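You operate a simulated robot arm through the tools that you are given. There is no shell and no other tool. Be economical: measure what you need, move in short steps, check, and stop when the job is done.

The job below is to be done with a simulated two-armed robot. You get a single attempt, and the scene is never put back.

TASK
Pick up the bottle with one hand, pass it to the other hand and put it on the wood stool. Set down upright: bottle.
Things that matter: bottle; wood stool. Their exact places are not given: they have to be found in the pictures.

It is judged by the outcome, as a careful person would: the job done as asked, and still so three seconds after it is handed in. It fails if anything else is knocked over, pushed out of place, dropped, spilled or broken.

THE ROBOT
Two 7-joint arms with two-finger parallel grippers on one trunk, on a base that drives. Base frame: it is fixed to the floor where the robot stands at the start and does not move with it; the origin is under the middle of the robot, x ahead of it, y to its left, z up. Units: m, rad, N and s.
The left shoulder is at the start at [0.05, 0.187, 1.16], the right one opposite. With the tool pointing down near the work surface each hand reaches from about 0.1 to 0.66 m from the robot's upright axis, wherever it stands, measured 20 degrees to its own side. Places, roughly: wood stool [-1.9, -0.8, 0.5]. Payload 3.43 kg a hand.
Tool frame (each hand has its own): the origin (TCP) lies between the finger pads and is the grasp point; the fingertips stand 0.03 m ahead of it; z points along the fingers, y is the line along which they close. The gripper opens to 0.094 m. The fingers are 0.028 m wide and 0.01 m thick; the gripper's body (0.05 by 0.096 m) begins 0.055 m behind the TCP.
Orientation is that of the tool frame in the base frame, as [roll, pitch, yaw] about the fixed x, y, z axes, in that order (R = Rz(yaw) Ry(pitch) Rx(roll)). With the fingers straight down and closing along the base's y, the tool's x points along the base's -x, its y along +y and its z along -z.

THE INTERFACE
- The arms move only by the tool nudge_tool. It takes "left_targets", "right_targets" or both (then of equal length, played together; a hand with none holds still); each is a list of rows, each a list of 7 numbers: the turn, a rotation vector about the base's x, y, z in units of 60 degrees (1.0 is 60 degrees), then the shift along the base's x, y, z in units of 100 mm (1.0 is 100 mm), then the closure in counts, from 0 (fully open) to 255 (shut). In form: [[wx, wy, wz, tx, ty, tz, claw], ...]. A call has 1 to 8 rows; each row is the pose to reach, as a shift and turn from the pose commanded when the call began. A call with a number of a shift or a turn outside -1 to 1 is refused whole. A row lasts 0.2 s, in which the tool goes at most 0.05 m and 0.15 rad; a call with a longer step from one row to the next is refused whole, and so is a gripper value outside its range. A pose out of reach is approached as far as the arm can. The call stops where the force on the tool passes 40 N (or 10 N more than at its start, if that is more) or the arm is blocked; 0.2 s more then pass. The fingers move at their own pace (about 0.153 m/s each) and stop on an object; they squeeze with about 21 N. The grip force told is the motor's: it shows also when the fingers shut on nothing. Time passes only in rows, and 0.2 s behind the last, so rows that repeat a pose let the fingers close. It gives the time, the measured TCP pose, the force on the tool (base axes), the opening and the grip force at its end, in the units of the frame above (readings bear some noise), with the torque about the TCP (base axes, N m) and any sound that the robot's microphone picked up.
- Cameras (640 x 400 px; columns grow to the right, rows downward): "scene" is now at [0.1411, -0.0294, 1.3264]; the picture's right is [-0.29, -0.96, 0.00], its down [-0.58, 0.18, -0.79] and it looks along [0.76, -0.23, -0.61] (base axes); focal length 272 px, centre (320, 200). "left" rides on the left gripper at [0.076, -0.014, -0.102] in its tool frame; the picture's right is [0.18, 0.98, 0.00], its down [-0.75, 0.14, -0.64] and it looks along [-0.63, 0.12, 0.77] (tool axes); focal length 243 px, centre (320, 200). "right" rides on the right gripper at [0.076, 0.014, -0.102] in its tool frame; the picture's right is [-0.18, 0.98, 0.00], its down [-0.75, -0.14, -0.64] and it looks along [-0.63, -0.12, 0.77] (tool axes); focal length 243 px, centre (320, 200).
- capture(camera): a new picture of that camera. The clock stands still meanwhile.
- slide_trunk(by): slides the trunk up (or, below 0, down) by that many m; the arms and the scene camera ride with it, the base frame stays. It gives what a move gives, with no picture.
- base_move(legs): drives the robot by 1 to 6 legs, each [ahead, left, turn to the left] in m, m and rad, along the robot's own axes; the way and the turn of a leg run together, so that a leg with both is an arc; at most 1.5 m and 3.142 rad a leg. The arms and the cameras ride along, it lands a little off, and it stops where it bumps. It gives what a move gives.
- pan_tilt(pan, tilt): turns the head with the scene camera to pan (to the left, within 1.396 rad either way) and tilt (down, from -0.506 to 1.204), counted from straight ahead of the robot. It gives what a move gives.
- measure_at(camera, pixels): for up to 12 pixels [column, row] of the newest picture of that camera ("zoom" is the newest enlarged one), the place [x, y, z] in the base frame of the surface seen there, good to about 0.002 m, but the place of the scene camera against the robot may be out by one fixed shift of up to 0.012 m in any direction. The clock stands still meanwhile.
- close_up(camera, box): a new picture of the part [left, top, right, bottom] of that camera's present view, enlarged. The clock stands still meanwhile.
- job_done(): hands the job in; it is judged then, once.

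Work in short steps. Measure before you move; look again where a grasp or a placing could have gone wrong, and mend it. You have 80 turns and 70 pictures in all, those below and enlarged ones among them. Open the grippers and draw the arms clear of the work before you hand the job in, unless the task says otherwise; then end with one line.

The tools are called after "Call:" as name(argument=value, ...) on one line, values as JSON. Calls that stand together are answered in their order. nudge_tool: Moves the arms, as the interface text tells. Its arguments: {"type":"object","properties":{"left_targets":{"type":"array","items":{"type":"array","items":{"type":"number"}}},"right_targets":{"type":"array","items":{"type":"array","items":{"type":"number"}}}},"required":[]} The other tools are called the same way: slide_trunk (by) slides the trunk up or down; base_move (legs) drives the base; pan_tilt (pan, tilt) turns the head that bears the scene camera; capture (camera) takes a picture; measure_at (camera, pixels) gives the place of the surface under pixels of a picture; close_up (camera, box) takes an enlarged picture of a part of a camera's view; job_done () hands the job in.

At the start:

```text
time: 0.0
left_tcp_pos: [0.3892, 0.1061, 1.1196]
left_orientation: [-3.141, 0.0, 3.141]
left_force: [0.3, -0.1, -0.4]
left_torque: [0.07, 0.01, 0.0]
left_gripper_width: 0.0939
left_gripper_force: 0.0
right_tcp_pos: [0.367, -0.2866, 1.0891]
right_orientation: [3.141, 0.001, -3.141]
right_force: [0.0, 0.0, -0.7]
right_torque: [0.01, -0.01, 0.03]
right_gripper_width: 0.0938
right_gripper_force: 0.0
trunk travel left (down, up): [-0.375, 0.057]
robot x, y, heading: [-0.0001, 0.0005, -0.002]
head pan, tilt: [-0.298, 0.658]
```

scene: 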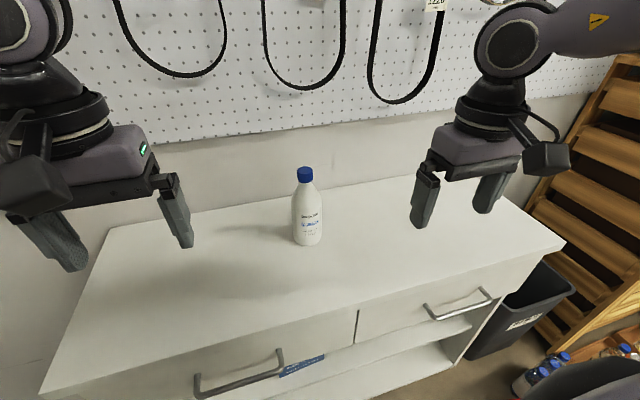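
right: 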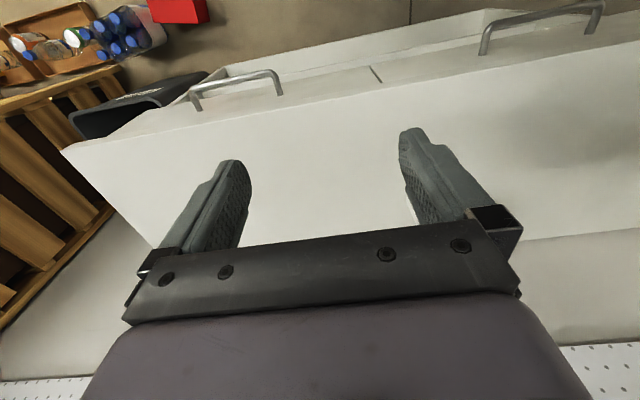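
left: 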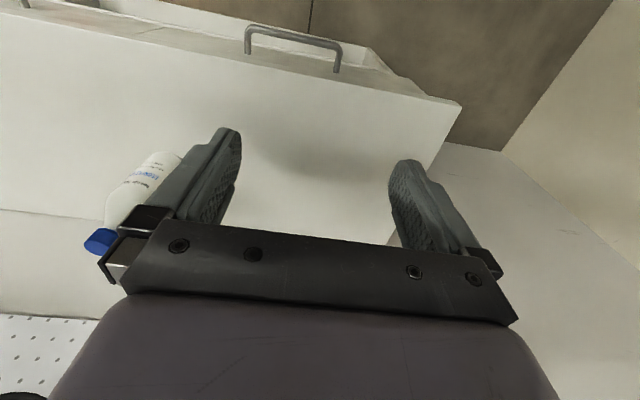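

The bottle stands at about (307,205) in the scene picture; I measure its cap, body and foot, and the table around it.

Call:
measure_at(camera="scene", pixels=[[305, 170], [305, 180], [295, 212], [308, 212], [321, 212], [308, 244], [308, 228], [250, 300], [330, 300], [110, 230], [555, 245], [340, 190]])

Call:
close_up(camera="scene", box=[260, 150, 356, 260])

```text
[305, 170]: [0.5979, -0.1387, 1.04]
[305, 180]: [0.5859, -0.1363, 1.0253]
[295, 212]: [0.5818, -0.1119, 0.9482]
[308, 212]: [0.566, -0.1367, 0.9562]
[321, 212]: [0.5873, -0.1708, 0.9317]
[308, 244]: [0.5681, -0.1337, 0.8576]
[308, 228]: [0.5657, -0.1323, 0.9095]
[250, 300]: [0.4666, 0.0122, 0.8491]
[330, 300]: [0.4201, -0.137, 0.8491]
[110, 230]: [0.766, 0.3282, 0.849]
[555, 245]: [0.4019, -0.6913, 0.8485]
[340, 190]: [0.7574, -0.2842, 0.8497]
```

```text
3.64 times, centred on (308, 205) of scene
```

zoom: 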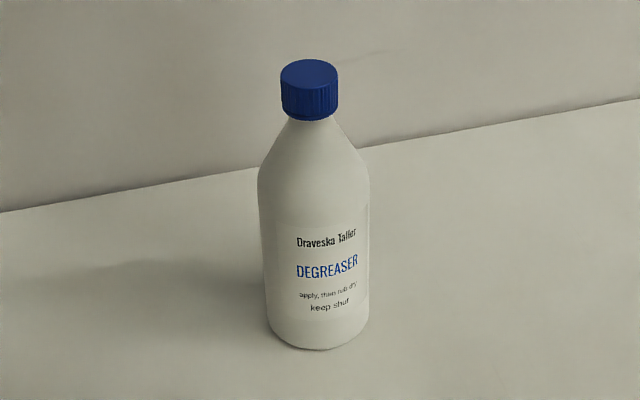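

The bottle is about 0.19 m tall and 0.06 m wide, near (0.595, -0.14). I check it with the left wrist camera, which has no offset (cap at about (100,240)), and get the cap in the zoom picture.

Call:
measure_at(camera="left", pixels=[[97, 238], [103, 243], [110, 238], [90, 244], [130, 205], [150, 180], [120, 205], [160, 165]])

Call:
measure_at(camera="zoom", pixels=[[309, 73], [284, 73], [334, 73], [309, 63], [309, 86], [309, 105], [309, 118], [262, 190], [366, 190], [314, 190], [309, 345]])

Call:
close_up(camera="left", box=[70, 130, 230, 280])

```text
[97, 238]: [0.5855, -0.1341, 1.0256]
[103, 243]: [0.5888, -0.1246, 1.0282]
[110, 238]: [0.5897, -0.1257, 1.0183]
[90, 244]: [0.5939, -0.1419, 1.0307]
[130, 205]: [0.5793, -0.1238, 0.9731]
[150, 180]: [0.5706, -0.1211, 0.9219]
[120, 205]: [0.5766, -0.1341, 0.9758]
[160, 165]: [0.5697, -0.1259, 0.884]
```

```text
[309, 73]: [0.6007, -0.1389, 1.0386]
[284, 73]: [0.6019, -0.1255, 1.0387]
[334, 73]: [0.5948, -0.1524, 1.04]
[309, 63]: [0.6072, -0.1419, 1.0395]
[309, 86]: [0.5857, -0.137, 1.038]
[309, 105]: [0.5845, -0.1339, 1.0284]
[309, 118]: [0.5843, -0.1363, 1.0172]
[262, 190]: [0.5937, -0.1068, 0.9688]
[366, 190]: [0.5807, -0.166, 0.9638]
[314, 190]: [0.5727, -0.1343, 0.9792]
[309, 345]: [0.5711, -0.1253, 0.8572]
```

```text
2.67 times, centred on (150, 205) of left
```

zoom: 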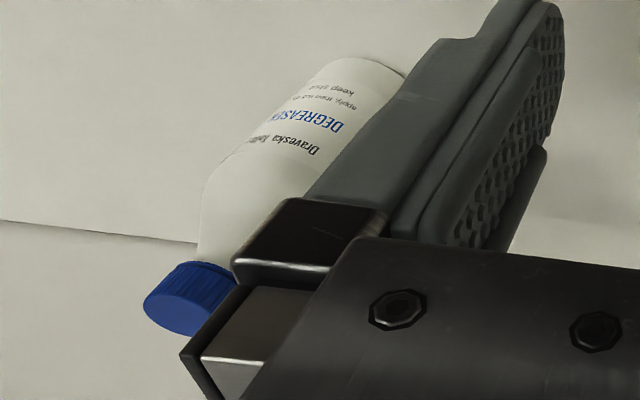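

I measure the cap's top face in this zoom, around (172,312), for an unbiased centre.

Call:
measure_at(camera="zoom", pixels=[[175, 314], [148, 304], [204, 322], [185, 332], [160, 325], [190, 300], [200, 275], [230, 200], [250, 150], [330, 150], [360, 70]])

```text
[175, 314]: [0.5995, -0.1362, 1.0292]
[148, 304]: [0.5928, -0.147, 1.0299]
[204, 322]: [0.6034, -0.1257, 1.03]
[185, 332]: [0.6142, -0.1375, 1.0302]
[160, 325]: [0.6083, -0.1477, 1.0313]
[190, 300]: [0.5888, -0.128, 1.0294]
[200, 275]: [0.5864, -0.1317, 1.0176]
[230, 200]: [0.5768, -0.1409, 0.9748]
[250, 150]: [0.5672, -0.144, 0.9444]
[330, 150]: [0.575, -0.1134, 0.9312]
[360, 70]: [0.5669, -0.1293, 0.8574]
```

The unbiased values are: cap centre (0.600, -0.1365), cap top z = 1.030, table z ≈ 0.84 (the scene camera reads about 9 mm high). The right hand will grip the cap from above, and the left hand will later take the body at a slant. I start with the right hand towards the bottle, yawed 45° so its camera points away from the left hand.

Call:
nudge_tool(right_targets=[[0, 0, 0.125, 0.16, 0.1, 0.05, 0], [0, 0, 0.25, 0.33, 0.2, 0.1, 0], [0, 0, 0.375, 0.5, 0.3, 0.15, 0], [0, 0, 0.5, 0.66, 0.4, 0.2, 0], [0, 0, 0.625, 0.83, 0.5, 0.25, 0], [0, 0, 0.75, 1, 0.6, 0.3, 0]])

```text
time: 1.4
left_tcp_pos: [0.3893, 0.1076, 1.1202]
left_orientation: [-3.141, 0.001, -3.141]
left_force: [-0.3, 0.4, 0.2]
left_torque: [0.01, -0.02, -0.02]
left_gripper_width: 0.0941
left_gripper_force: 0.1
right_tcp_pos: [0.4559, -0.2198, 1.1193]
right_orientation: [-3.139, 0.0, -2.36]
right_force: [0.1, 0.5, -0.1]
right_torque: [-0.04, -0.03, 0.03]
right_gripper_width: 0.094
right_gripper_force: 0.1
right hand out of reach, approached as far as the arm can: row 6
trunk travel left (down, up): [-0.375, 0.057]
robot x, y, heading: [0.0003, 0.005, -0.0]
head pan, tilt: [-0.298, 0.658]
```

The right arm reached its limit at x≈0.456 with this yaw. The table's front edge is at x≈0.40, so I drive 0.09 m ahead to bring the bottle into easier reach.

Call:
base_move(legs=[[0.09, 0, 0]])

Call:
capture(camera="scene")

```text
time: 2.5
left_tcp_pos: [0.4771, 0.106, 1.1179]
left_orientation: [3.141, 0.001, 3.141]
left_force: [0.5, 0.5, 0.4]
left_torque: [0.03, 0.02, 0.0]
left_gripper_width: 0.094
left_gripper_force: 0.2
right_tcp_pos: [0.5438, -0.2199, 1.1183]
right_orientation: [-3.142, 0.002, -2.357]
right_force: [-0.1, -0.7, -0.7]
right_torque: [0.0, 0.04, 0.0]
right_gripper_width: 0.094
right_gripper_force: 0.0
trunk travel left (down, up): [-0.375, 0.057]
robot x, y, heading: [0.0893, -0.0004, 0.001]
head pan, tilt: [-0.298, 0.658]
```

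```text
64 pictures are left
```

scene: 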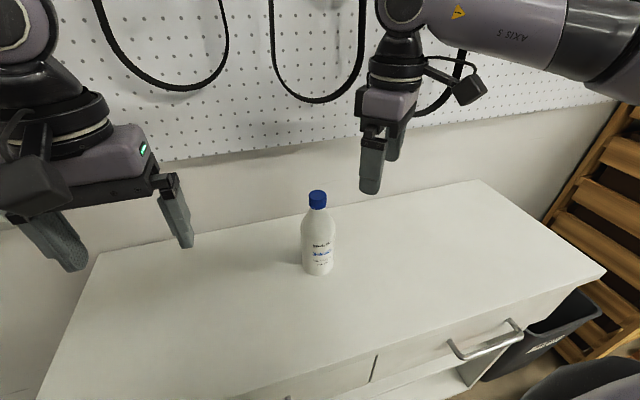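

The drive was clean. Now I move the right hand by (+0.056, +0.083, -0.02) to sit above the cap at (317,197).

Call:
nudge_tool(right_targets=[[0, 0, 0, 0.19, 0.28, -0.07, 0], [0, 0, 0, 0.38, 0.56, -0.13, 0], [0, 0, 0, 0.56, 0.83, -0.2, 0], [0, 0, 0, 0.56, 0.83, -0.2, 0]])

Call:
capture(camera="right")

```text
time: 3.5
left_tcp_pos: [0.4769, 0.1057, 1.1189]
left_orientation: [3.141, 0.002, 3.141]
left_force: [-0.2, -0.7, -0.2]
left_torque: [0.02, 0.02, 0.0]
left_gripper_width: 0.094
left_gripper_force: 0.0
right_tcp_pos: [0.5642, -0.1802, 1.0994]
right_orientation: [-3.141, 0.001, -2.359]
right_force: [0.3, 0.8, 0.4]
right_torque: [-0.01, 0.0, -0.02]
right_gripper_width: 0.0941
right_gripper_force: 0.1
right hand out of reach, approached as far as the arm can: row 2, 3, 4
trunk travel left (down, up): [-0.375, 0.057]
robot x, y, heading: [0.0882, 0.0011, 0.003]
head pan, tilt: [-0.298, 0.658]
```

```text
63 pictures are left
```

right: 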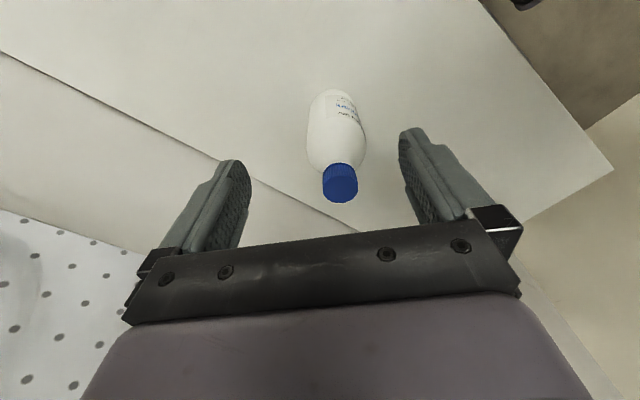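

The arm stalls short of the target, probably from the yaw. I turn the yaw back while going on to the target above the cap.

Call:
nudge_tool(right_targets=[[0, 0, -0.125, 0, 0, 0, 0], [0, 0, -0.25, 0, 0, 0, 0], [0, 0, -0.375, 0.1, 0.1, 0, 0], [0, 0, -0.5, 0.2, 0.2, 0, 0], [0, 0, -0.625, 0.3, 0.34, 0, 0], [0, 0, -0.75, 0.36, 0.437, 0, 0], [0, 0, -0.75, 0.36, 0.437, 0, 0]])

Call:
capture(camera="right")

```text
time: 5.1
left_tcp_pos: [0.4766, 0.106, 1.1197]
left_orientation: [3.14, 0.0, 3.14]
left_force: [1.0, 0.1, 1.2]
left_torque: [0.01, 0.01, 0.03]
left_gripper_width: 0.094
left_gripper_force: 0.1
right_tcp_pos: [0.5661, -0.181, 1.0921]
right_orientation: [3.141, 0.002, 3.139]
right_force: [0.6, 0.0, 0.4]
right_torque: [-0.01, 0.03, 0.01]
right_gripper_width: 0.094
right_gripper_force: 0.1
right hand out of reach, approached as far as the arm can: row 3, 4, 5, 6, 7
trunk travel left (down, up): [-0.375, 0.057]
robot x, y, heading: [0.0875, -0.0012, 0.0]
head pan, tilt: [-0.298, 0.658]
```

```text
62 pictures are left
```

right: 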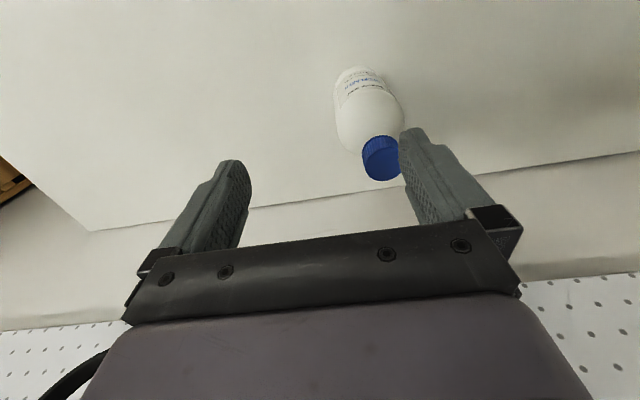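

Yaw is not the limit; reach is. I raise the trunk 0.05 m (also more clearance over the cap) and drive another 0.1 m ahead.

Call:
slide_trunk(by=0.05)

Call:
base_move(legs=[[0.1, 0, 0]])

Call:
capture(camera="right")

```text
time: 6.0
left_tcp_pos: [0.4759, 0.1065, 1.1702]
left_orientation: [-3.141, 0.001, 3.141]
left_force: [0.3, 0.2, -0.7]
left_torque: [0.0, 0.02, -0.01]
left_gripper_width: 0.0938
left_gripper_force: 0.0
right_tcp_pos: [0.5661, -0.1804, 1.1418]
right_orientation: [-3.141, 0.001, 3.141]
right_force: [-0.1, 1.0, -0.1]
right_torque: [-0.01, 0.01, 0.0]
right_gripper_width: 0.0939
right_gripper_force: 0.0
trunk travel left (down, up): [-0.425, 0.007]
robot x, y, heading: [0.0842, 0.0004, -0.007]
head pan, tilt: [-0.298, 0.658]
```

```text
time: 6.9
left_tcp_pos: [0.4982, 0.1057, 1.17]
left_orientation: [-3.141, 0.001, -3.14]
left_force: [-0.1, -0.3, 0.0]
left_torque: [0.02, 0.0, -0.04]
left_gripper_width: 0.094
left_gripper_force: 0.0
right_tcp_pos: [0.5874, -0.1808, 1.1428]
right_orientation: [-3.141, 0.004, 3.138]
right_force: [-0.4, -0.1, -0.1]
right_torque: [-0.03, -0.04, 0.0]
right_gripper_width: 0.0942
right_gripper_force: 0.1
trunk travel left (down, up): [-0.425, 0.007]
robot x, y, heading: [0.1092, -0.0017, 0.004]
head pan, tilt: [-0.298, 0.658]
stopped in leg 1: the robot was blocked; the commanded pose is now the measured one
```

```text
61 pictures are left
```

right: 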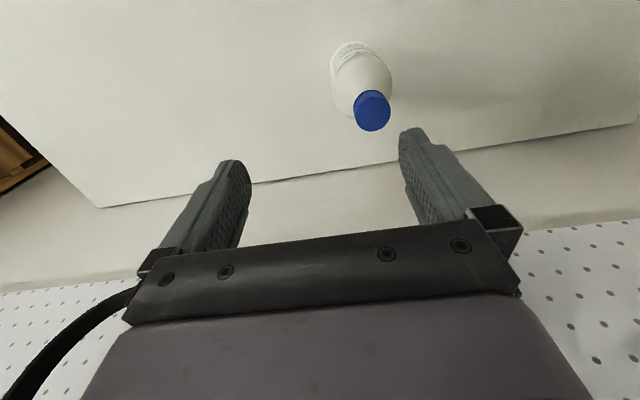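

The base touched the table at x≈0.109, so no further. I re-measure the cap (372,108) in the right picture before reaching.

Call:
measure_at(camera="right", pixels=[[371, 118], [358, 108], [388, 108], [372, 98], [372, 128]])

Call:
nudge_tool(right_targets=[[0, 0, 0, 0.06, 0.2, -0.15, 0], [0, 0, 0, 0.12, 0.44, -0.3, 0], [0, 0, 0, 0.12, 0.44, -0.42, 0], [0, 0, 0, 0.12, 0.44, -0.42, 0]])

Call:
capture(camera="right")

```text
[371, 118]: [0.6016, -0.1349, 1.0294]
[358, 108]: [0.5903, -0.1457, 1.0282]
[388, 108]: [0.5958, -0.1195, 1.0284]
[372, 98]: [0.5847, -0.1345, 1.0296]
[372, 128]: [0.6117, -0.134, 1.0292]
```

```text
time: 7.9
left_tcp_pos: [0.4988, 0.1058, 1.1695]
left_orientation: [-3.141, 0.0, -3.141]
left_force: [-0.2, -0.6, -0.8]
left_torque: [0.01, 0.03, -0.03]
left_gripper_width: 0.0937
left_gripper_force: 0.1
right_tcp_pos: [0.5758, -0.1707, 1.1064]
right_orientation: [3.141, 0.002, 3.139]
right_force: [-0.8, -0.1, -0.3]
right_torque: [0.01, -0.01, 0.01]
right_gripper_width: 0.0939
right_gripper_force: 0.1
right hand out of reach, approached as far as the arm can: row 1, 2, 3, 4
trunk travel left (down, up): [-0.425, 0.007]
robot x, y, heading: [0.1073, 0.0003, 0.004]
head pan, tilt: [-0.298, 0.658]
```

```text
60 pictures are left
```

right: 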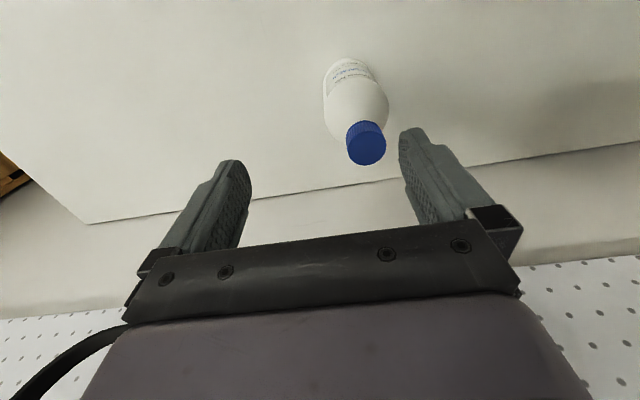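

The tool-down reach here is too short for the bottle, but a slanted hand reaches further. New plan: the right hand takes the bottle's body at about 40° below horizontal, and the left later takes the cap from above. I draw back and pitch the right hand 50° forward.

Call:
nudge_tool(right_targets=[[0, 0, 0, -0.3, -0.1, 0.1, 0], [0, -0.12, 0, -0.6, -0.2, 0.1, 0], [0, -0.24, 0, -0.8, -0.3, 0.1, 0], [0, -0.36, 0, -1, -0.4, 0.1, 0], [0, -0.48, 0, -1, -0.5, 0.1, 0], [0, -0.6, 0, -1, -0.5, 0.1, 0], [0, -0.72, 0, -1, -0.5, 0.1, 0], [0, -0.833, 0, -1, -0.5, 0.1, 0]])

```text
time: 9.7
left_tcp_pos: [0.4994, 0.1053, 1.1693]
left_orientation: [3.141, 0.0, -3.141]
left_force: [-0.1, -0.8, 0.1]
left_torque: [0.03, -0.03, -0.03]
left_gripper_width: 0.0939
left_gripper_force: 0.1
right_tcp_pos: [0.5178, -0.2105, 1.1235]
right_orientation: [3.137, 0.874, 3.136]
right_force: [-0.4, -0.2, 0.0]
right_torque: [0.02, 0.01, 0.0]
right_gripper_width: 0.094
right_gripper_force: 0.1
right hand out of reach, approached as far as the arm can: row 6, 7, 8
trunk travel left (down, up): [-0.425, 0.007]
robot x, y, heading: [0.1076, -0.0003, -0.001]
head pan, tilt: [-0.298, 0.658]
```

The slant is right (fingers (0.77, 0, -0.64)). Now I lower the hand and yaw it 30° inward, still behind the bottle.

Call:
nudge_tool(right_targets=[[0, 0, 0.1, 0, 0, -0.3, 0], [0, 0, 0.2, 0, 0, -0.6, 0], [0, 0, 0.3, 0, 0, -0.8, 0], [0, 0, 0.4, 0, 0.1, -1, 0], [0, 0, 0.5, 0, 0.1, -1, 0], [0, 0, 0.5, 0, 0.1, -1, 0]])

Call:
capture(camera="scene")

Call:
capture(camera="right")

```text
time: 11.1
left_tcp_pos: [0.4992, 0.1055, 1.1691]
left_orientation: [3.14, 0.0, -3.14]
left_force: [-0.8, 1.0, -0.3]
left_torque: [0.02, -0.01, 0.04]
left_gripper_width: 0.0939
left_gripper_force: 0.1
right_tcp_pos: [0.5187, -0.2015, 1.0234]
right_orientation: [3.139, 0.875, -2.623]
right_force: [-0.4, 0.7, 0.4]
right_torque: [-0.02, 0.0, -0.05]
right_gripper_width: 0.0939
right_gripper_force: 0.0
right hand out of reach, approached as far as the arm can: row 1, 2
trunk travel left (down, up): [-0.425, 0.007]
robot x, y, heading: [0.1113, -0.0006, 0.002]
head pan, tilt: [-0.298, 0.658]
```

```text
59 pictures are left
```

scene: 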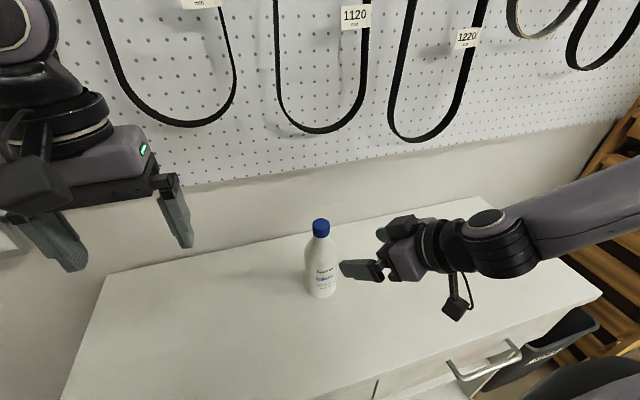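

```text
58 pictures are left
```

right: 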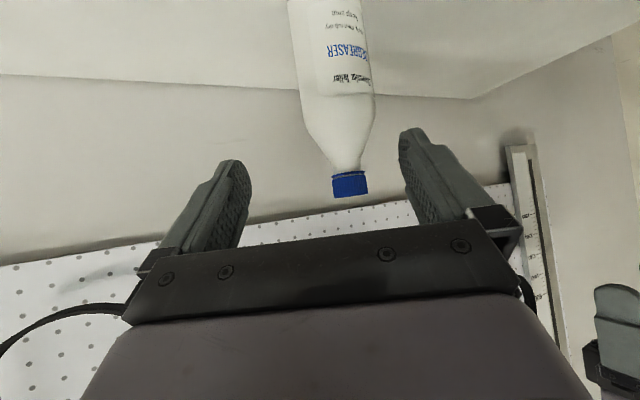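

The hand is behind the bottle at (0.519, -0.202, 1.023), 16 mm off the lateral line. I line up and go halfway in along the finger axis, then check.

Call:
nudge_tool(right_targets=[[0, 0, 0, 0.09, 0.235, -0.22, 0], [0, 0, 0, 0.33, 0.375, -0.46, 0], [0, 0, 0, 0.5, 0.47, -0.62, 0], [0, 0, 0, 0.5, 0.47, -0.62, 0]])

Call:
capture(camera="right")

```text
time: 12.1
left_tcp_pos: [0.4982, 0.1066, 1.1698]
left_orientation: [-3.141, -0.001, -3.141]
left_force: [0.2, 0.0, 1.1]
left_torque: [-0.02, 0.03, -0.02]
left_gripper_width: 0.0942
left_gripper_force: 0.1
right_tcp_pos: [0.5756, -0.1536, 0.9904]
right_orientation: [3.14, 0.869, -2.624]
right_force: [0.4, -0.6, -0.1]
right_torque: [-0.02, 0.0, 0.03]
right_gripper_width: 0.094
right_gripper_force: 0.0
right hand out of reach, approached as far as the arm can: row 2, 3, 4
trunk travel left (down, up): [-0.425, 0.007]
robot x, y, heading: [0.1079, 0.0007, 0.003]
head pan, tilt: [-0.298, 0.658]
```

```text
57 pictures are left
```

right: 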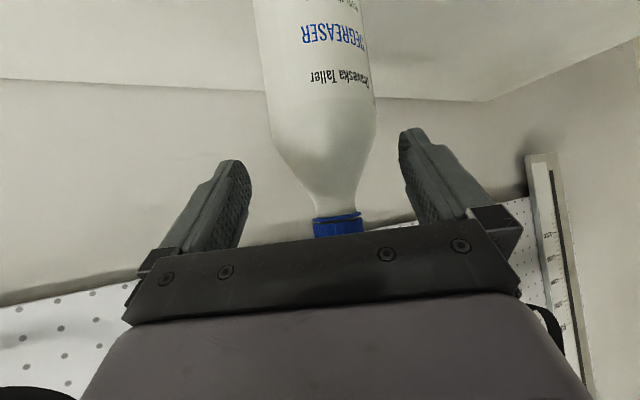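

The arm stopped higher and further out than asked, so it seems too folded for the slant. I retract the hand along the fingers first, then back the base off about 0.12 m so the arm can stretch.

Call:
nudge_tool(right_targets=[[0, 0, 0, -0.2, -0.12, 0.2, 0], [0, 0, 0, -0.4, -0.23, 0.39, 0], [0, 0, 0, -0.5, -0.3, 0.5, 0]])

Call:
base_move(legs=[[-0.13, 0, 0]])

```text
time: 12.9
left_tcp_pos: [0.4977, 0.1063, 1.1696]
left_orientation: [-3.141, -0.001, -3.139]
left_force: [-0.3, 0.4, 0.1]
left_torque: [-0.02, -0.03, -0.03]
left_gripper_width: 0.094
left_gripper_force: 0.1
right_tcp_pos: [0.5248, -0.1863, 1.0415]
right_orientation: [3.139, 0.874, -2.623]
right_force: [0.2, -0.1, 0.4]
right_torque: [0.03, -0.03, 0.01]
right_gripper_width: 0.0938
right_gripper_force: 0.0
trunk travel left (down, up): [-0.425, 0.007]
robot x, y, heading: [0.1119, 0.0027, 0.004]
head pan, tilt: [-0.298, 0.658]
```

```text
time: 14.2
left_tcp_pos: [0.3691, 0.106, 1.1693]
left_orientation: [3.141, -0.001, 3.141]
left_force: [-0.1, 0.1, 0.0]
left_torque: [0.02, -0.02, 0.0]
left_gripper_width: 0.0942
left_gripper_force: 0.0
right_tcp_pos: [0.395, -0.1858, 1.0411]
right_orientation: [3.139, 0.876, -2.624]
right_force: [-0.3, -0.4, 0.1]
right_torque: [0.01, -0.01, -0.02]
right_gripper_width: 0.094
right_gripper_force: 0.0
trunk travel left (down, up): [-0.425, 0.007]
robot x, y, heading: [-0.0173, 0.0031, -0.002]
head pan, tilt: [-0.298, 0.658]
```

Now reach to a point on the grasp line behind the bottle, about (0.495, -0.197, 1.03).

Call:
nudge_tool(right_targets=[[0, 0, 0, 0.35, -0.04, -0.05, 0], [0, 0, 0, 0.7, -0.08, -0.08, 0], [0, 0, 0, 1, -0.11, -0.1, 0], [0, 0, 0, 1, -0.11, -0.1, 0]])

```text
time: 15.2
left_tcp_pos: [0.3703, 0.1054, 1.1684]
left_orientation: [-3.14, 0.0, -3.141]
left_force: [0.1, 0.0, -0.5]
left_torque: [0.04, -0.02, 0.0]
left_gripper_width: 0.0942
left_gripper_force: 0.1
right_tcp_pos: [0.4972, -0.1978, 1.0309]
right_orientation: [3.138, 0.875, -2.621]
right_force: [-0.4, 0.1, 0.7]
right_torque: [0.03, 0.02, -0.01]
right_gripper_width: 0.0939
right_gripper_force: 0.1
trunk travel left (down, up): [-0.425, 0.007]
robot x, y, heading: [-0.0185, 0.0009, -0.003]
head pan, tilt: [-0.298, 0.658]
```

Reached. Next I go along the finger axis nearly to the grasp point.

Call:
nudge_tool(right_targets=[[0, 0, 0, 0.22, 0.13, -0.21, 0], [0, 0, 0, 0.44, 0.265, -0.43, 0], [0, 0, 0, 0.62, 0.37, -0.6, 0], [0, 0, 0, 0.8, 0.48, -0.78, 0], [0, 0, 0, 0.8, 0.48, -0.78, 0]])

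Call:
capture(camera="right")

Call:
capture(camera="scene")

```text
time: 16.4
left_tcp_pos: [0.37, 0.1057, 1.1685]
left_orientation: [3.141, 0.0, 3.141]
left_force: [0.1, 0.7, 0.0]
left_torque: [0.01, 0.01, -0.02]
left_gripper_width: 0.0939
left_gripper_force: 0.1
right_tcp_pos: [0.5464, -0.173, 0.9865]
right_orientation: [3.138, 0.873, -2.623]
right_force: [0.3, 0.1, -0.6]
right_torque: [-0.02, -0.02, 0.02]
right_gripper_width: 0.094
right_gripper_force: 0.0
right hand out of reach, approached as far as the arm can: row 3, 4, 5
trunk travel left (down, up): [-0.425, 0.007]
robot x, y, heading: [-0.0181, 0.0004, 0.001]
head pan, tilt: [-0.298, 0.658]
```

```text
56 pictures are left
```

right: 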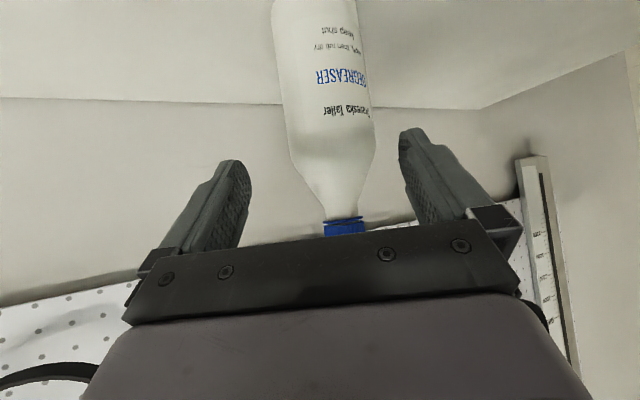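

```text
55 pictures are left
```

scene: 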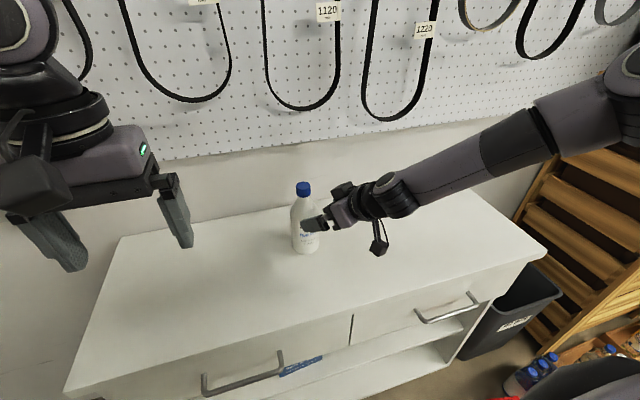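

Both tries stopped at z≈0.987, so the limit is height below the shoulder. The fingertips are still about 13 mm short of the bottle's side, so I lower the trunk 0.056 m straight down and then advance level.

Call:
slide_trunk(by=-0.056)

Call:
capture(camera="right")

```text
time: 17.4
left_tcp_pos: [0.371, 0.106, 1.114]
left_orientation: [-3.141, 0.001, 3.141]
left_force: [-0.8, 0.1, 0.4]
left_torque: [0.03, 0.0, 0.0]
left_gripper_width: 0.0941
left_gripper_force: 0.1
right_tcp_pos: [0.5476, -0.174, 0.9286]
right_orientation: [3.138, 0.876, -2.624]
right_force: [-0.5, 0.3, -0.1]
right_torque: [-0.01, -0.03, 0.02]
right_gripper_width: 0.0941
right_gripper_force: 0.0
trunk travel left (down, up): [-0.369, 0.063]
robot x, y, heading: [-0.0198, 0.0022, 0.002]
head pan, tilt: [-0.298, 0.658]
```

```text
54 pictures are left
```

right: 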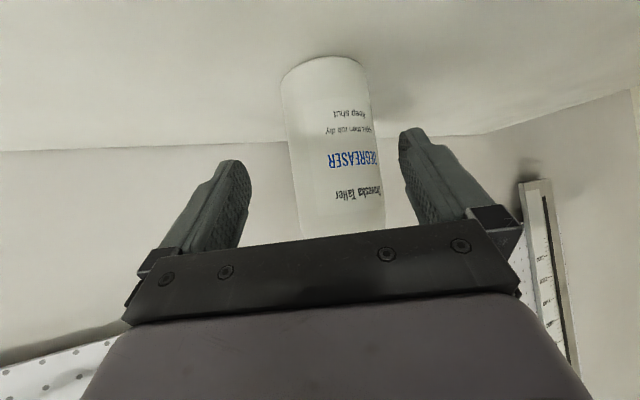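

The bottle (285–385 px) lies well between the open fingers. I advance level by (0.053, 0.038).

Call:
nudge_tool(right_targets=[[0, 0, 0, 0.14, 0.1, 0, 0], [0, 0, 0, 0.28, 0.2, 0, 0], [0, 0, 0, 0.42, 0.3, 0, 0], [0, 0, 0, 0.53, 0.38, 0, 0], [0, 0, 0, 0.53, 0.38, 0, 0]])

Call:
capture(camera="right")

```text
time: 18.6
left_tcp_pos: [0.3707, 0.1062, 1.1131]
left_orientation: [-3.141, 0.0, 3.141]
left_force: [-0.6, -0.1, -0.2]
left_torque: [-0.04, -0.01, 0.0]
left_gripper_width: 0.0941
left_gripper_force: 0.1
right_tcp_pos: [0.5671, -0.163, 0.9587]
right_orientation: [3.139, 0.874, -2.623]
right_force: [0.0, 0.4, 0.2]
right_torque: [0.01, 0.01, 0.02]
right_gripper_width: 0.0937
right_gripper_force: 0.1
right hand out of reach, approached as far as the arm can: row 1, 2, 3, 4, 5
trunk travel left (down, up): [-0.369, 0.063]
robot x, y, heading: [-0.0191, 0.0015, -0.003]
head pan, tilt: [-0.298, 0.658]
```

```text
53 pictures are left
```

right: 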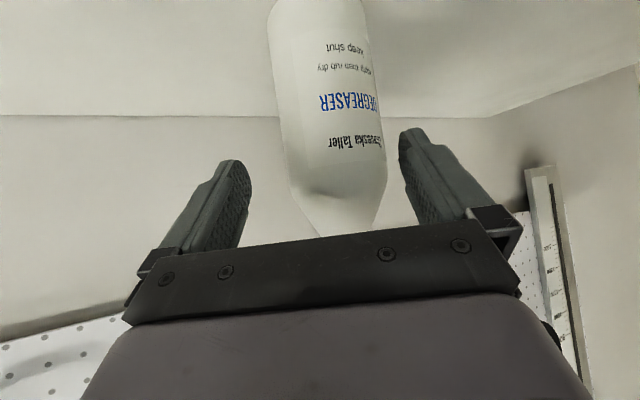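

The arm drifts up along its limit. Instead I hold the arm still, lower the trunk 0.029 m (fingers already straddle the bottle loosely), and then use the base to advance by (0.034, 0.027).

Call:
slide_trunk(by=-0.029)

Call:
base_move(legs=[[0.034, 0.027, 0]])

Call:
capture(camera="right")

Call:
capture(camera="scene")

```text
time: 19.3
left_tcp_pos: [0.37, 0.1061, 1.0848]
left_orientation: [3.141, 0.001, -3.141]
left_force: [0.7, 0.0, 0.0]
left_torque: [0.01, -0.01, 0.01]
left_gripper_width: 0.0939
left_gripper_force: 0.0
right_tcp_pos: [0.5667, -0.163, 0.9299]
right_orientation: [3.139, 0.875, -2.623]
right_force: [-0.2, -0.3, 0.0]
right_torque: [0.05, 0.02, -0.01]
right_gripper_width: 0.0942
right_gripper_force: 0.0
trunk travel left (down, up): [-0.34, 0.092]
robot x, y, heading: [-0.0207, 0.0035, -0.005]
head pan, tilt: [-0.298, 0.658]
```

```text
time: 20.2
left_tcp_pos: [0.4041, 0.1335, 1.084]
left_orientation: [3.14, -0.002, -3.141]
left_force: [-0.7, 0.8, -0.2]
left_torque: [-0.02, 0.03, -0.01]
left_gripper_width: 0.0939
left_gripper_force: 0.1
right_tcp_pos: [0.6039, -0.1364, 0.9295]
right_orientation: [3.138, 0.873, -2.624]
right_force: [-0.4, 0.7, 0.0]
right_torque: [0.0, -0.01, -0.02]
right_gripper_width: 0.0941
right_gripper_force: 0.0
trunk travel left (down, up): [-0.34, 0.092]
robot x, y, heading: [0.0149, 0.0222, 0.001]
head pan, tilt: [-0.298, 0.658]
```

```text
52 pictures are left
```

right: 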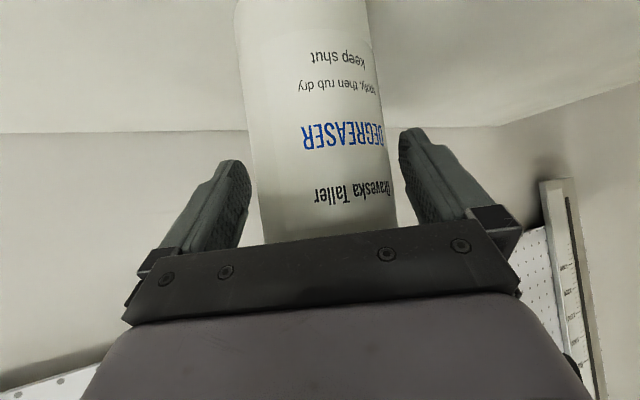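

```text
51 pictures are left
```

scene: 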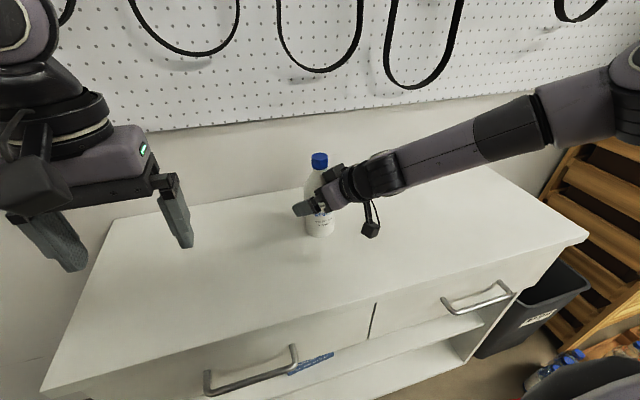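

The TCP is at (0.604, -0.136, 0.930), within 3 mm of the bottle's axis, and the bottle sits centred between the pads. Close.

Call:
nudge_tool(right_targets=[[0, 0, 0, 0, 0, 0, 120], [0, 0, 0, 0, 0, 0, 200], [0, 0, 0, 0, 0, 0, 255], [0, 0, 0, 0, 0, 0, 255]])

Call:
capture(camera="right")

```text
time: 21.2
left_tcp_pos: [0.4048, 0.1323, 1.0835]
left_orientation: [-3.141, 0.0, -3.141]
left_force: [0.3, 0.6, 0.6]
left_torque: [-0.01, -0.02, -0.03]
left_gripper_width: 0.0941
left_gripper_force: 0.1
right_tcp_pos: [0.6024, -0.1369, 0.9289]
right_orientation: [3.139, 0.873, -2.624]
right_force: [-1.0, 0.6, 2.6]
right_torque: [-0.04, 0.08, 0.0]
right_gripper_width: 0.0708
right_gripper_force: 20.9
trunk travel left (down, up): [-0.34, 0.092]
robot x, y, heading: [0.0145, 0.0247, 0.0]
head pan, tilt: [-0.298, 0.658]
```

```text
50 pictures are left
```

right: 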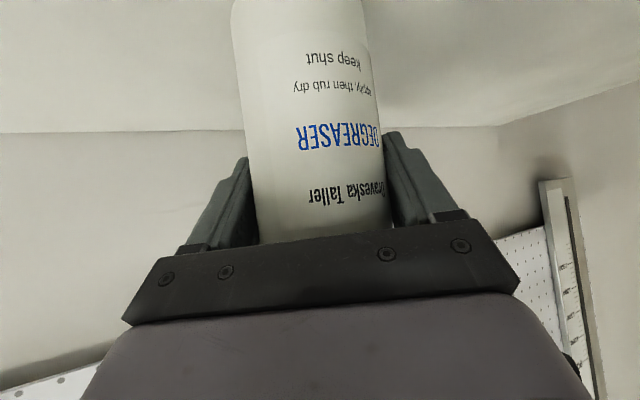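

Gripped at 0.071 m width and 20.9 N. I lift straight up with the trunk by 0.085 m and look.

Call:
slide_trunk(by=0.085)

Call:
capture(camera="scene")

```text
time: 22.4
left_tcp_pos: [0.4062, 0.1325, 1.1683]
left_orientation: [-3.142, -0.002, -3.141]
left_force: [0.4, 0.2, -0.2]
left_torque: [-0.01, -0.02, 0.0]
left_gripper_width: 0.0942
left_gripper_force: 0.1
right_tcp_pos: [0.6023, -0.1362, 1.0139]
right_orientation: [3.137, 0.872, -2.626]
right_force: [-0.6, -0.4, -4.4]
right_torque: [0.0, 0.0, 0.0]
right_gripper_width: 0.0711
right_gripper_force: 21.2
trunk travel left (down, up): [-0.425, 0.007]
robot x, y, heading: [0.0152, 0.0261, -0.002]
head pan, tilt: [-0.298, 0.658]
```

```text
49 pictures are left
```

scene: 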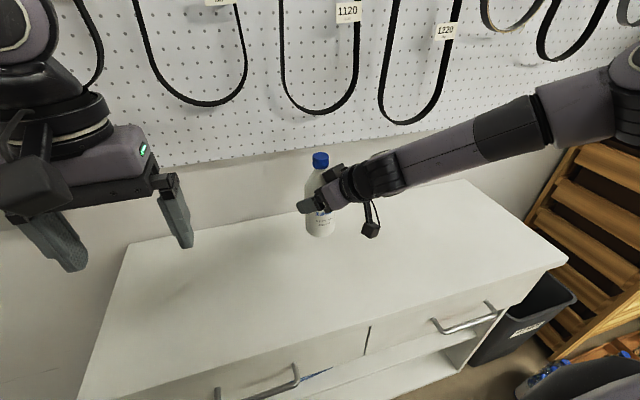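

The bottle is lifted (about 0.45 kg) and upright. Now I bring it back and to the left, nearer to the left hand, in small steps.

Call:
nudge_tool(right_targets=[[0, 0, 0, -0.2, 0.2, 0.1, 255], [0, 0, 0, -0.4, 0.4, 0.2, 255], [0, 0, 0, -0.6, 0.6, 0.2, 255], [0, 0, 0, -0.8, 0.8, 0.2, 255], [0, 0, 0, -1, 1, 0.2, 255], [0, 0, 0, -1, 1, 0.2, 255]])

```text
time: 23.8
left_tcp_pos: [0.406, 0.133, 1.1675]
left_orientation: [-3.141, -0.001, -3.14]
left_force: [0.3, -0.3, 0.5]
left_torque: [-0.01, -0.01, 0.0]
left_gripper_width: 0.0939
left_gripper_force: 0.0
right_tcp_pos: [0.498, -0.0551, 1.0441]
right_orientation: [3.136, 0.872, -2.625]
right_force: [0.1, 0.0, -4.8]
right_torque: [-0.01, 0.01, -0.04]
right_gripper_width: 0.0708
right_gripper_force: 21.0
right hand out of reach, approached as far as the arm can: row 4, 5, 6
trunk travel left (down, up): [-0.425, 0.007]
robot x, y, heading: [0.0157, 0.0268, -0.004]
head pan, tilt: [-0.298, 0.658]
```

The bottle is at (0.498, -0.055). I try bringing it further back, with a bit more inward yaw to ease the arm.

Call:
nudge_tool(right_targets=[[0, 0, 0.1, -0.2, 0, 0, 255], [0, 0, 0.2, -0.4, 0.05, 0, 255], [0, 0, 0.3, -0.6, 0.15, 0, 255], [0, 0, 0.4, -0.8, 0.25, 0, 255], [0, 0, 0.5, -0.9, 0.35, 0, 255], [0, 0, 0.5, -0.9, 0.35, 0, 255]])

Call:
capture(camera="scene")

```text
time: 25.2
left_tcp_pos: [0.4044, 0.1315, 1.169]
left_orientation: [3.142, -0.001, -3.141]
left_force: [0.9, 0.6, -0.5]
left_torque: [-0.01, 0.04, -0.01]
left_gripper_width: 0.0942
left_gripper_force: 0.1
right_tcp_pos: [0.4077, -0.0197, 1.0454]
right_orientation: [3.139, 0.872, -2.097]
right_force: [0.7, 0.1, -4.2]
right_torque: [0.03, 0.03, -0.02]
right_gripper_width: 0.071
right_gripper_force: 20.5
trunk travel left (down, up): [-0.425, 0.007]
robot x, y, heading: [0.015, 0.0259, 0.001]
head pan, tilt: [-0.298, 0.658]
```

```text
48 pictures are left
```

scene: 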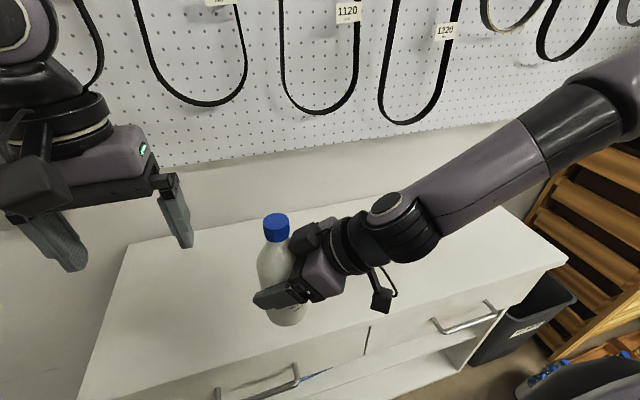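

Bottle now at (0.408, -0.020), upright. Its cap top is at about z 1.146, too high for the left fingertips (1.139) to pass over; I lower the right hand 0.05 m and bring the left hand nearer by 0.06 m.

Call:
nudge_tool(right_targets=[[0, 0, 0, 0, 0, -0.2, 255], [0, 0, 0, 0, 0, -0.4, 255], [0, 0, 0, 0, 0, -0.5, 255], [0, 0, 0, 0, 0, -0.5, 255]], left_targets=[[0, 0, 0, 0, -0.2, 0.1, 0], [0, 0, 0, 0, -0.4, 0.1, 0], [0, 0, 0, 0, -0.6, 0.1, 0], [0, 0, 0, 0, -0.6, 0.1, 0]])

Call:
capture(camera="left")

```text
time: 26.2
left_tcp_pos: [0.4057, 0.0725, 1.1793]
left_orientation: [3.14, -0.003, -3.141]
left_force: [0.1, -0.1, 0.3]
left_torque: [0.01, 0.02, -0.04]
left_gripper_width: 0.0938
left_gripper_force: 0.1
right_tcp_pos: [0.4084, -0.0189, 1.0055]
right_orientation: [3.136, 0.87, -2.101]
right_force: [0.0, -0.3, -3.3]
right_torque: [0.0, 0.03, -0.02]
right_gripper_width: 0.0709
right_gripper_force: 21.3
right hand out of reach, approached as far as the arm can: row 3, 4
trunk travel left (down, up): [-0.425, 0.007]
robot x, y, heading: [0.0128, 0.0272, -0.003]
head pan, tilt: [-0.298, 0.658]
```

```text
47 pictures are left
```

left: 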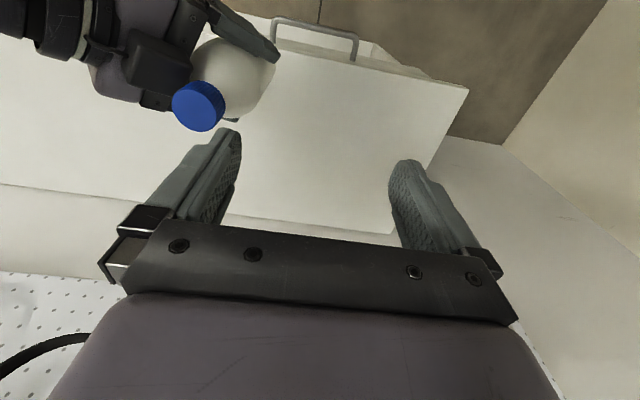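

The cap is seen at (198,105) in the left picture; I measure it for exact alignment.

Call:
measure_at(camera="left", pixels=[[199, 106], [180, 106], [216, 106], [199, 92], [199, 120]])

```text
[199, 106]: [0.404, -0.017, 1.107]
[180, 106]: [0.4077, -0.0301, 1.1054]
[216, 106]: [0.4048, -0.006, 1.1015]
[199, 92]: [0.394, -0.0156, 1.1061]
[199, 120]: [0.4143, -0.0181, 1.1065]
```

Cap centre is (0.405, -0.017), top 1.1065. I move the left hand over it (Δy = -0.0895) at the present height, and look.

Call:
nudge_tool(left_targets=[[0, 0, 0, 0, -0.3, 0, 0], [0, 0, 0, 0, -0.6, 0, 0], [0, 0, 0, 0, -0.895, 0, 0], [0, 0, 0, 0, -0.895, 0, 0]])

Call:
capture(camera="left")

Call:
capture(camera="scene")

```text
time: 27.2
left_tcp_pos: [0.404, -0.0172, 1.179]
left_orientation: [3.141, 0.0, -3.139]
left_force: [0.9, 0.0, 0.9]
left_torque: [0.01, 0.02, 0.01]
left_gripper_width: 0.0939
left_gripper_force: 0.1
right_tcp_pos: [0.4072, -0.0188, 1.0049]
right_orientation: [3.137, 0.87, -2.101]
right_force: [-0.8, 0.7, -4.7]
right_torque: [-0.04, -0.02, -0.01]
right_gripper_width: 0.071
right_gripper_force: 21.0
trunk travel left (down, up): [-0.425, 0.007]
robot x, y, heading: [0.0152, 0.0254, 0.002]
head pan, tilt: [-0.298, 0.658]
```

```text
46 pictures are left
```

left: 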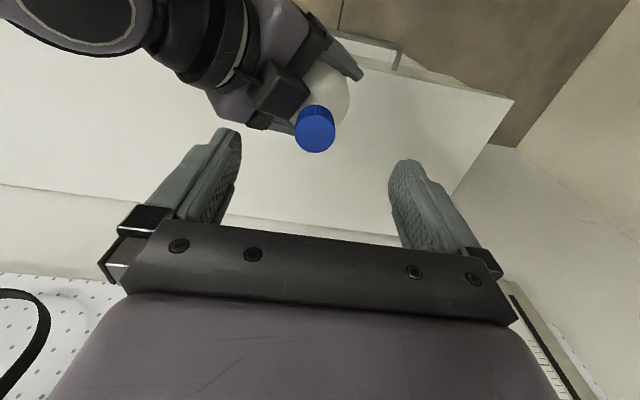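

```text
45 pictures are left
```

scene: 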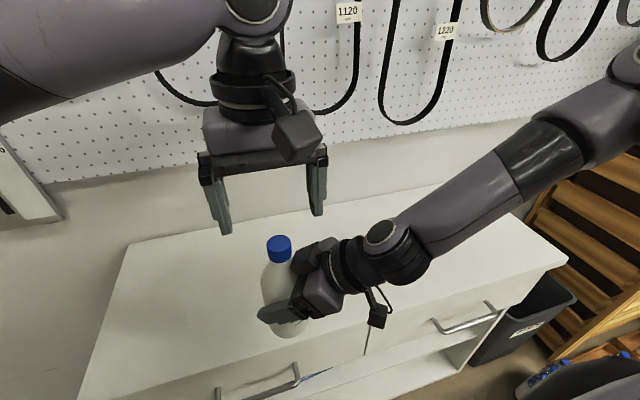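

A black box on the right hand sits near the cap (left picture about (280,90)); I measure it to check that the left's finger misses it.

Call:
measure_at(camera="left", pixels=[[262, 85], [280, 95], [300, 90], [270, 65], [290, 75], [258, 110], [285, 125], [314, 128]])

```text
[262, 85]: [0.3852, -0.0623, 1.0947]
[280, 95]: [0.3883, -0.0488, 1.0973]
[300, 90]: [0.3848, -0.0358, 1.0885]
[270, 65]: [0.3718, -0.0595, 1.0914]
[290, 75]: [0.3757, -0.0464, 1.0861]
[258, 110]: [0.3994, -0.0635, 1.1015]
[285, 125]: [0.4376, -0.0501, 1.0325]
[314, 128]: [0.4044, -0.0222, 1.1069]
```

The box reaches z≈1.10 at (0.385–0.40, -0.035…-0.063), so a left finger closing along y would hit it. I yaw the left hand +45° so its fingers pass to either side of the box, and pre-close it to about 0.05 m.

Call:
nudge_tool(left_targets=[[0, 0, 0.125, 0, 0, 0, 119], [0, 0, 0.25, 0, 0, 0, 119], [0, 0, 0.375, 0, 0, 0, 119], [0, 0, 0.5, 0, 0, 0, 119], [0, 0, 0.625, 0, 0, 0, 119], [0, 0, 0.75, 0, 0, 0, 119], [0, 0, 0.75, 0, 0, 0, 119]])

Call:
capture(camera="left")

```text
time: 28.8
left_tcp_pos: [0.4045, -0.0175, 1.1793]
left_orientation: [3.141, -0.001, -2.354]
left_force: [0.2, 0.3, -1.4]
left_torque: [-0.03, 0.0, 0.0]
left_gripper_width: 0.05
left_gripper_force: 0.1
right_tcp_pos: [0.4082, -0.0207, 1.0062]
right_orientation: [3.137, 0.868, -2.101]
right_force: [-0.2, -0.1, -3.4]
right_torque: [0.0, 0.01, 0.03]
right_gripper_width: 0.0712
right_gripper_force: 21.2
trunk travel left (down, up): [-0.425, 0.007]
robot x, y, heading: [0.0143, 0.0279, -0.0]
head pan, tilt: [-0.298, 0.658]
```

```text
44 pictures are left
```

left: 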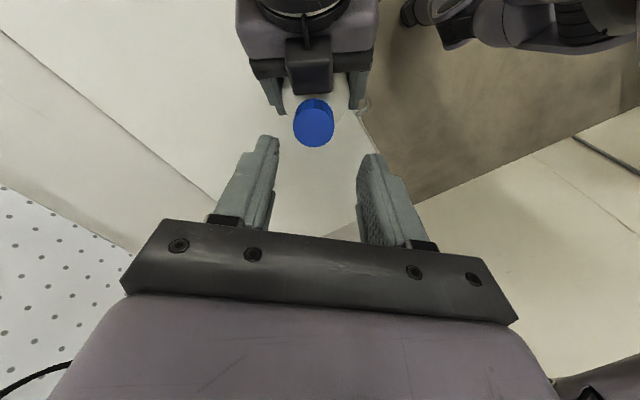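

Now the box sits straight behind the cap, away from both fingers. I re-measure the cap before descending.

Call:
measure_at(camera="left", pixels=[[314, 127], [297, 127], [331, 127], [314, 113], [314, 142], [290, 90], [330, 90], [310, 92]])

```text
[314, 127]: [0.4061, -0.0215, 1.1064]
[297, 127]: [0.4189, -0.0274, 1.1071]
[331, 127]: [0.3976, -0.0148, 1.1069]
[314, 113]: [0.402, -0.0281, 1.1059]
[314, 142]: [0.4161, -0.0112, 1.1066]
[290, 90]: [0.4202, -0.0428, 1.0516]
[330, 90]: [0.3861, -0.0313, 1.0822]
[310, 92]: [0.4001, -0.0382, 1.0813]
```

Cap centre is (0.408, -0.0205). The box front is only about 17 mm from the axis, so I add 15° more yaw to align fully and offset 4 mm away from the box, then check.

Call:
nudge_tool(left_targets=[[0, 0, 0.1, 0.03, 0, 0, 119], [0, 0, 0.2, 0.05, 0, 0, 119], [0, 0, 0.25, 0.055, 0, 0, 119], [0, 0, 0.25, 0.055, 0, -0.25, 119], [0, 0, 0.25, 0.055, 0, -0.35, 119]])

Call:
capture(camera="left")

Call:
capture(camera="scene")

```text
time: 30.0
left_tcp_pos: [0.4108, -0.018, 1.1431]
left_orientation: [-3.142, -0.002, -2.095]
left_force: [-0.4, -0.2, 0.1]
left_torque: [0.02, 0.0, 0.0]
left_gripper_width: 0.0499
left_gripper_force: 0.1
right_tcp_pos: [0.4077, -0.0195, 1.0061]
right_orientation: [3.136, 0.87, -2.101]
right_force: [0.3, -0.4, -4.9]
right_torque: [-0.01, -0.03, 0.0]
right_gripper_width: 0.0709
right_gripper_force: 20.5
trunk travel left (down, up): [-0.425, 0.007]
robot x, y, heading: [0.0136, 0.0284, -0.003]
head pan, tilt: [-0.298, 0.658]
```

```text
43 pictures are left
```

left: 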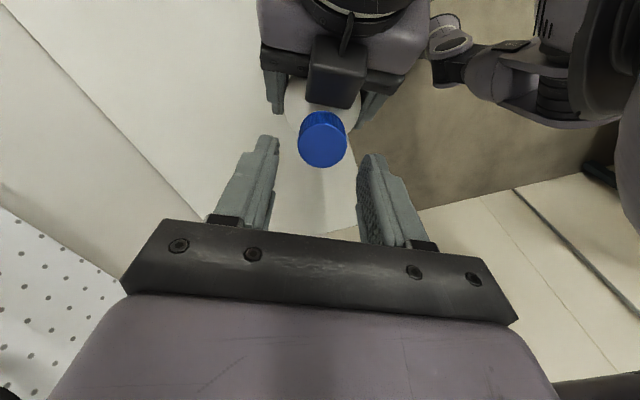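

```text
42 pictures are left
```

scene: 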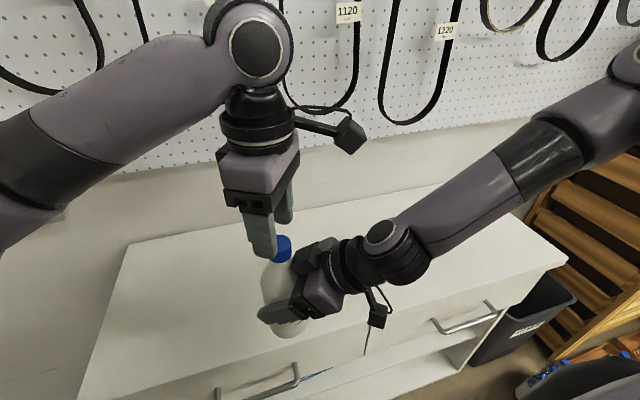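

The cap (322,140) sits between the pads and the box is clear behind it. Down 31 mm to z≈1.112.

Call:
nudge_tool(left_targets=[[0, 0, 0, 0, 0, -0.15, 119], [0, 0, 0, 0, 0, -0.31, 119], [0, 0, 0, 0, 0, -0.31, 119]])

Call:
capture(camera="left")

Call:
close_up(camera="scene", box=[190, 170, 350, 340])

```text
time: 30.8
left_tcp_pos: [0.4095, -0.0165, 1.1131]
left_orientation: [-3.141, -0.001, -2.093]
left_force: [0.2, -0.8, 0.5]
left_torque: [0.02, -0.04, 0.02]
left_gripper_width: 0.05
left_gripper_force: 0.0
right_tcp_pos: [0.4085, -0.0195, 1.0064]
right_orientation: [3.136, 0.87, -2.103]
right_force: [0.5, -0.1, -4.4]
right_torque: [0.01, 0.0, 0.0]
right_gripper_width: 0.0712
right_gripper_force: 21.0
trunk travel left (down, up): [-0.425, 0.007]
robot x, y, heading: [0.0149, 0.0281, -0.005]
head pan, tilt: [-0.298, 0.658]
```

```text
41 pictures are left
```

left: 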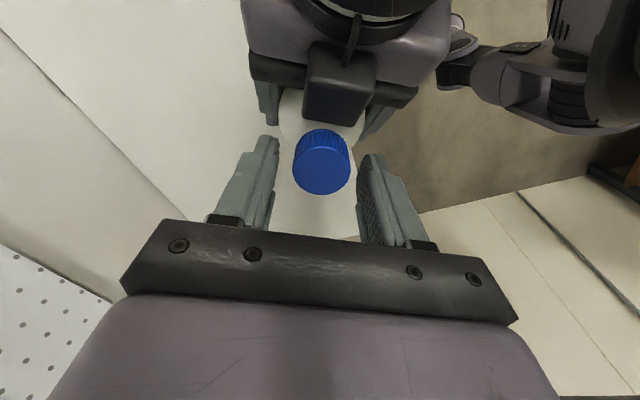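

```text
2.35 times, centred on (270, 255) of scene
```

zoom: 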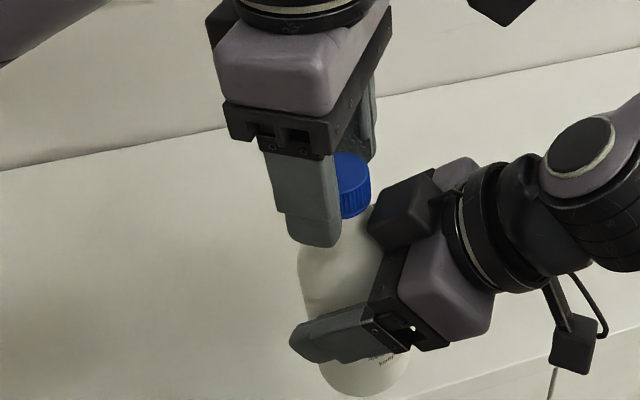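

I check where the cap lies relative to the pads before closing.

Call:
measure_at(camera="left", pixels=[[322, 172], [298, 172], [348, 172], [322, 155], [322, 192], [340, 120], [322, 122]])

```text
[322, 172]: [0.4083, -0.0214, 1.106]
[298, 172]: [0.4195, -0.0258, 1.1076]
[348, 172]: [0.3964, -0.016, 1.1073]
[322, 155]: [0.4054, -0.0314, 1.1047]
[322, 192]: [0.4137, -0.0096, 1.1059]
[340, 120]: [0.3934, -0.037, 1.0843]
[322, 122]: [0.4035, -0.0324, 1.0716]
```

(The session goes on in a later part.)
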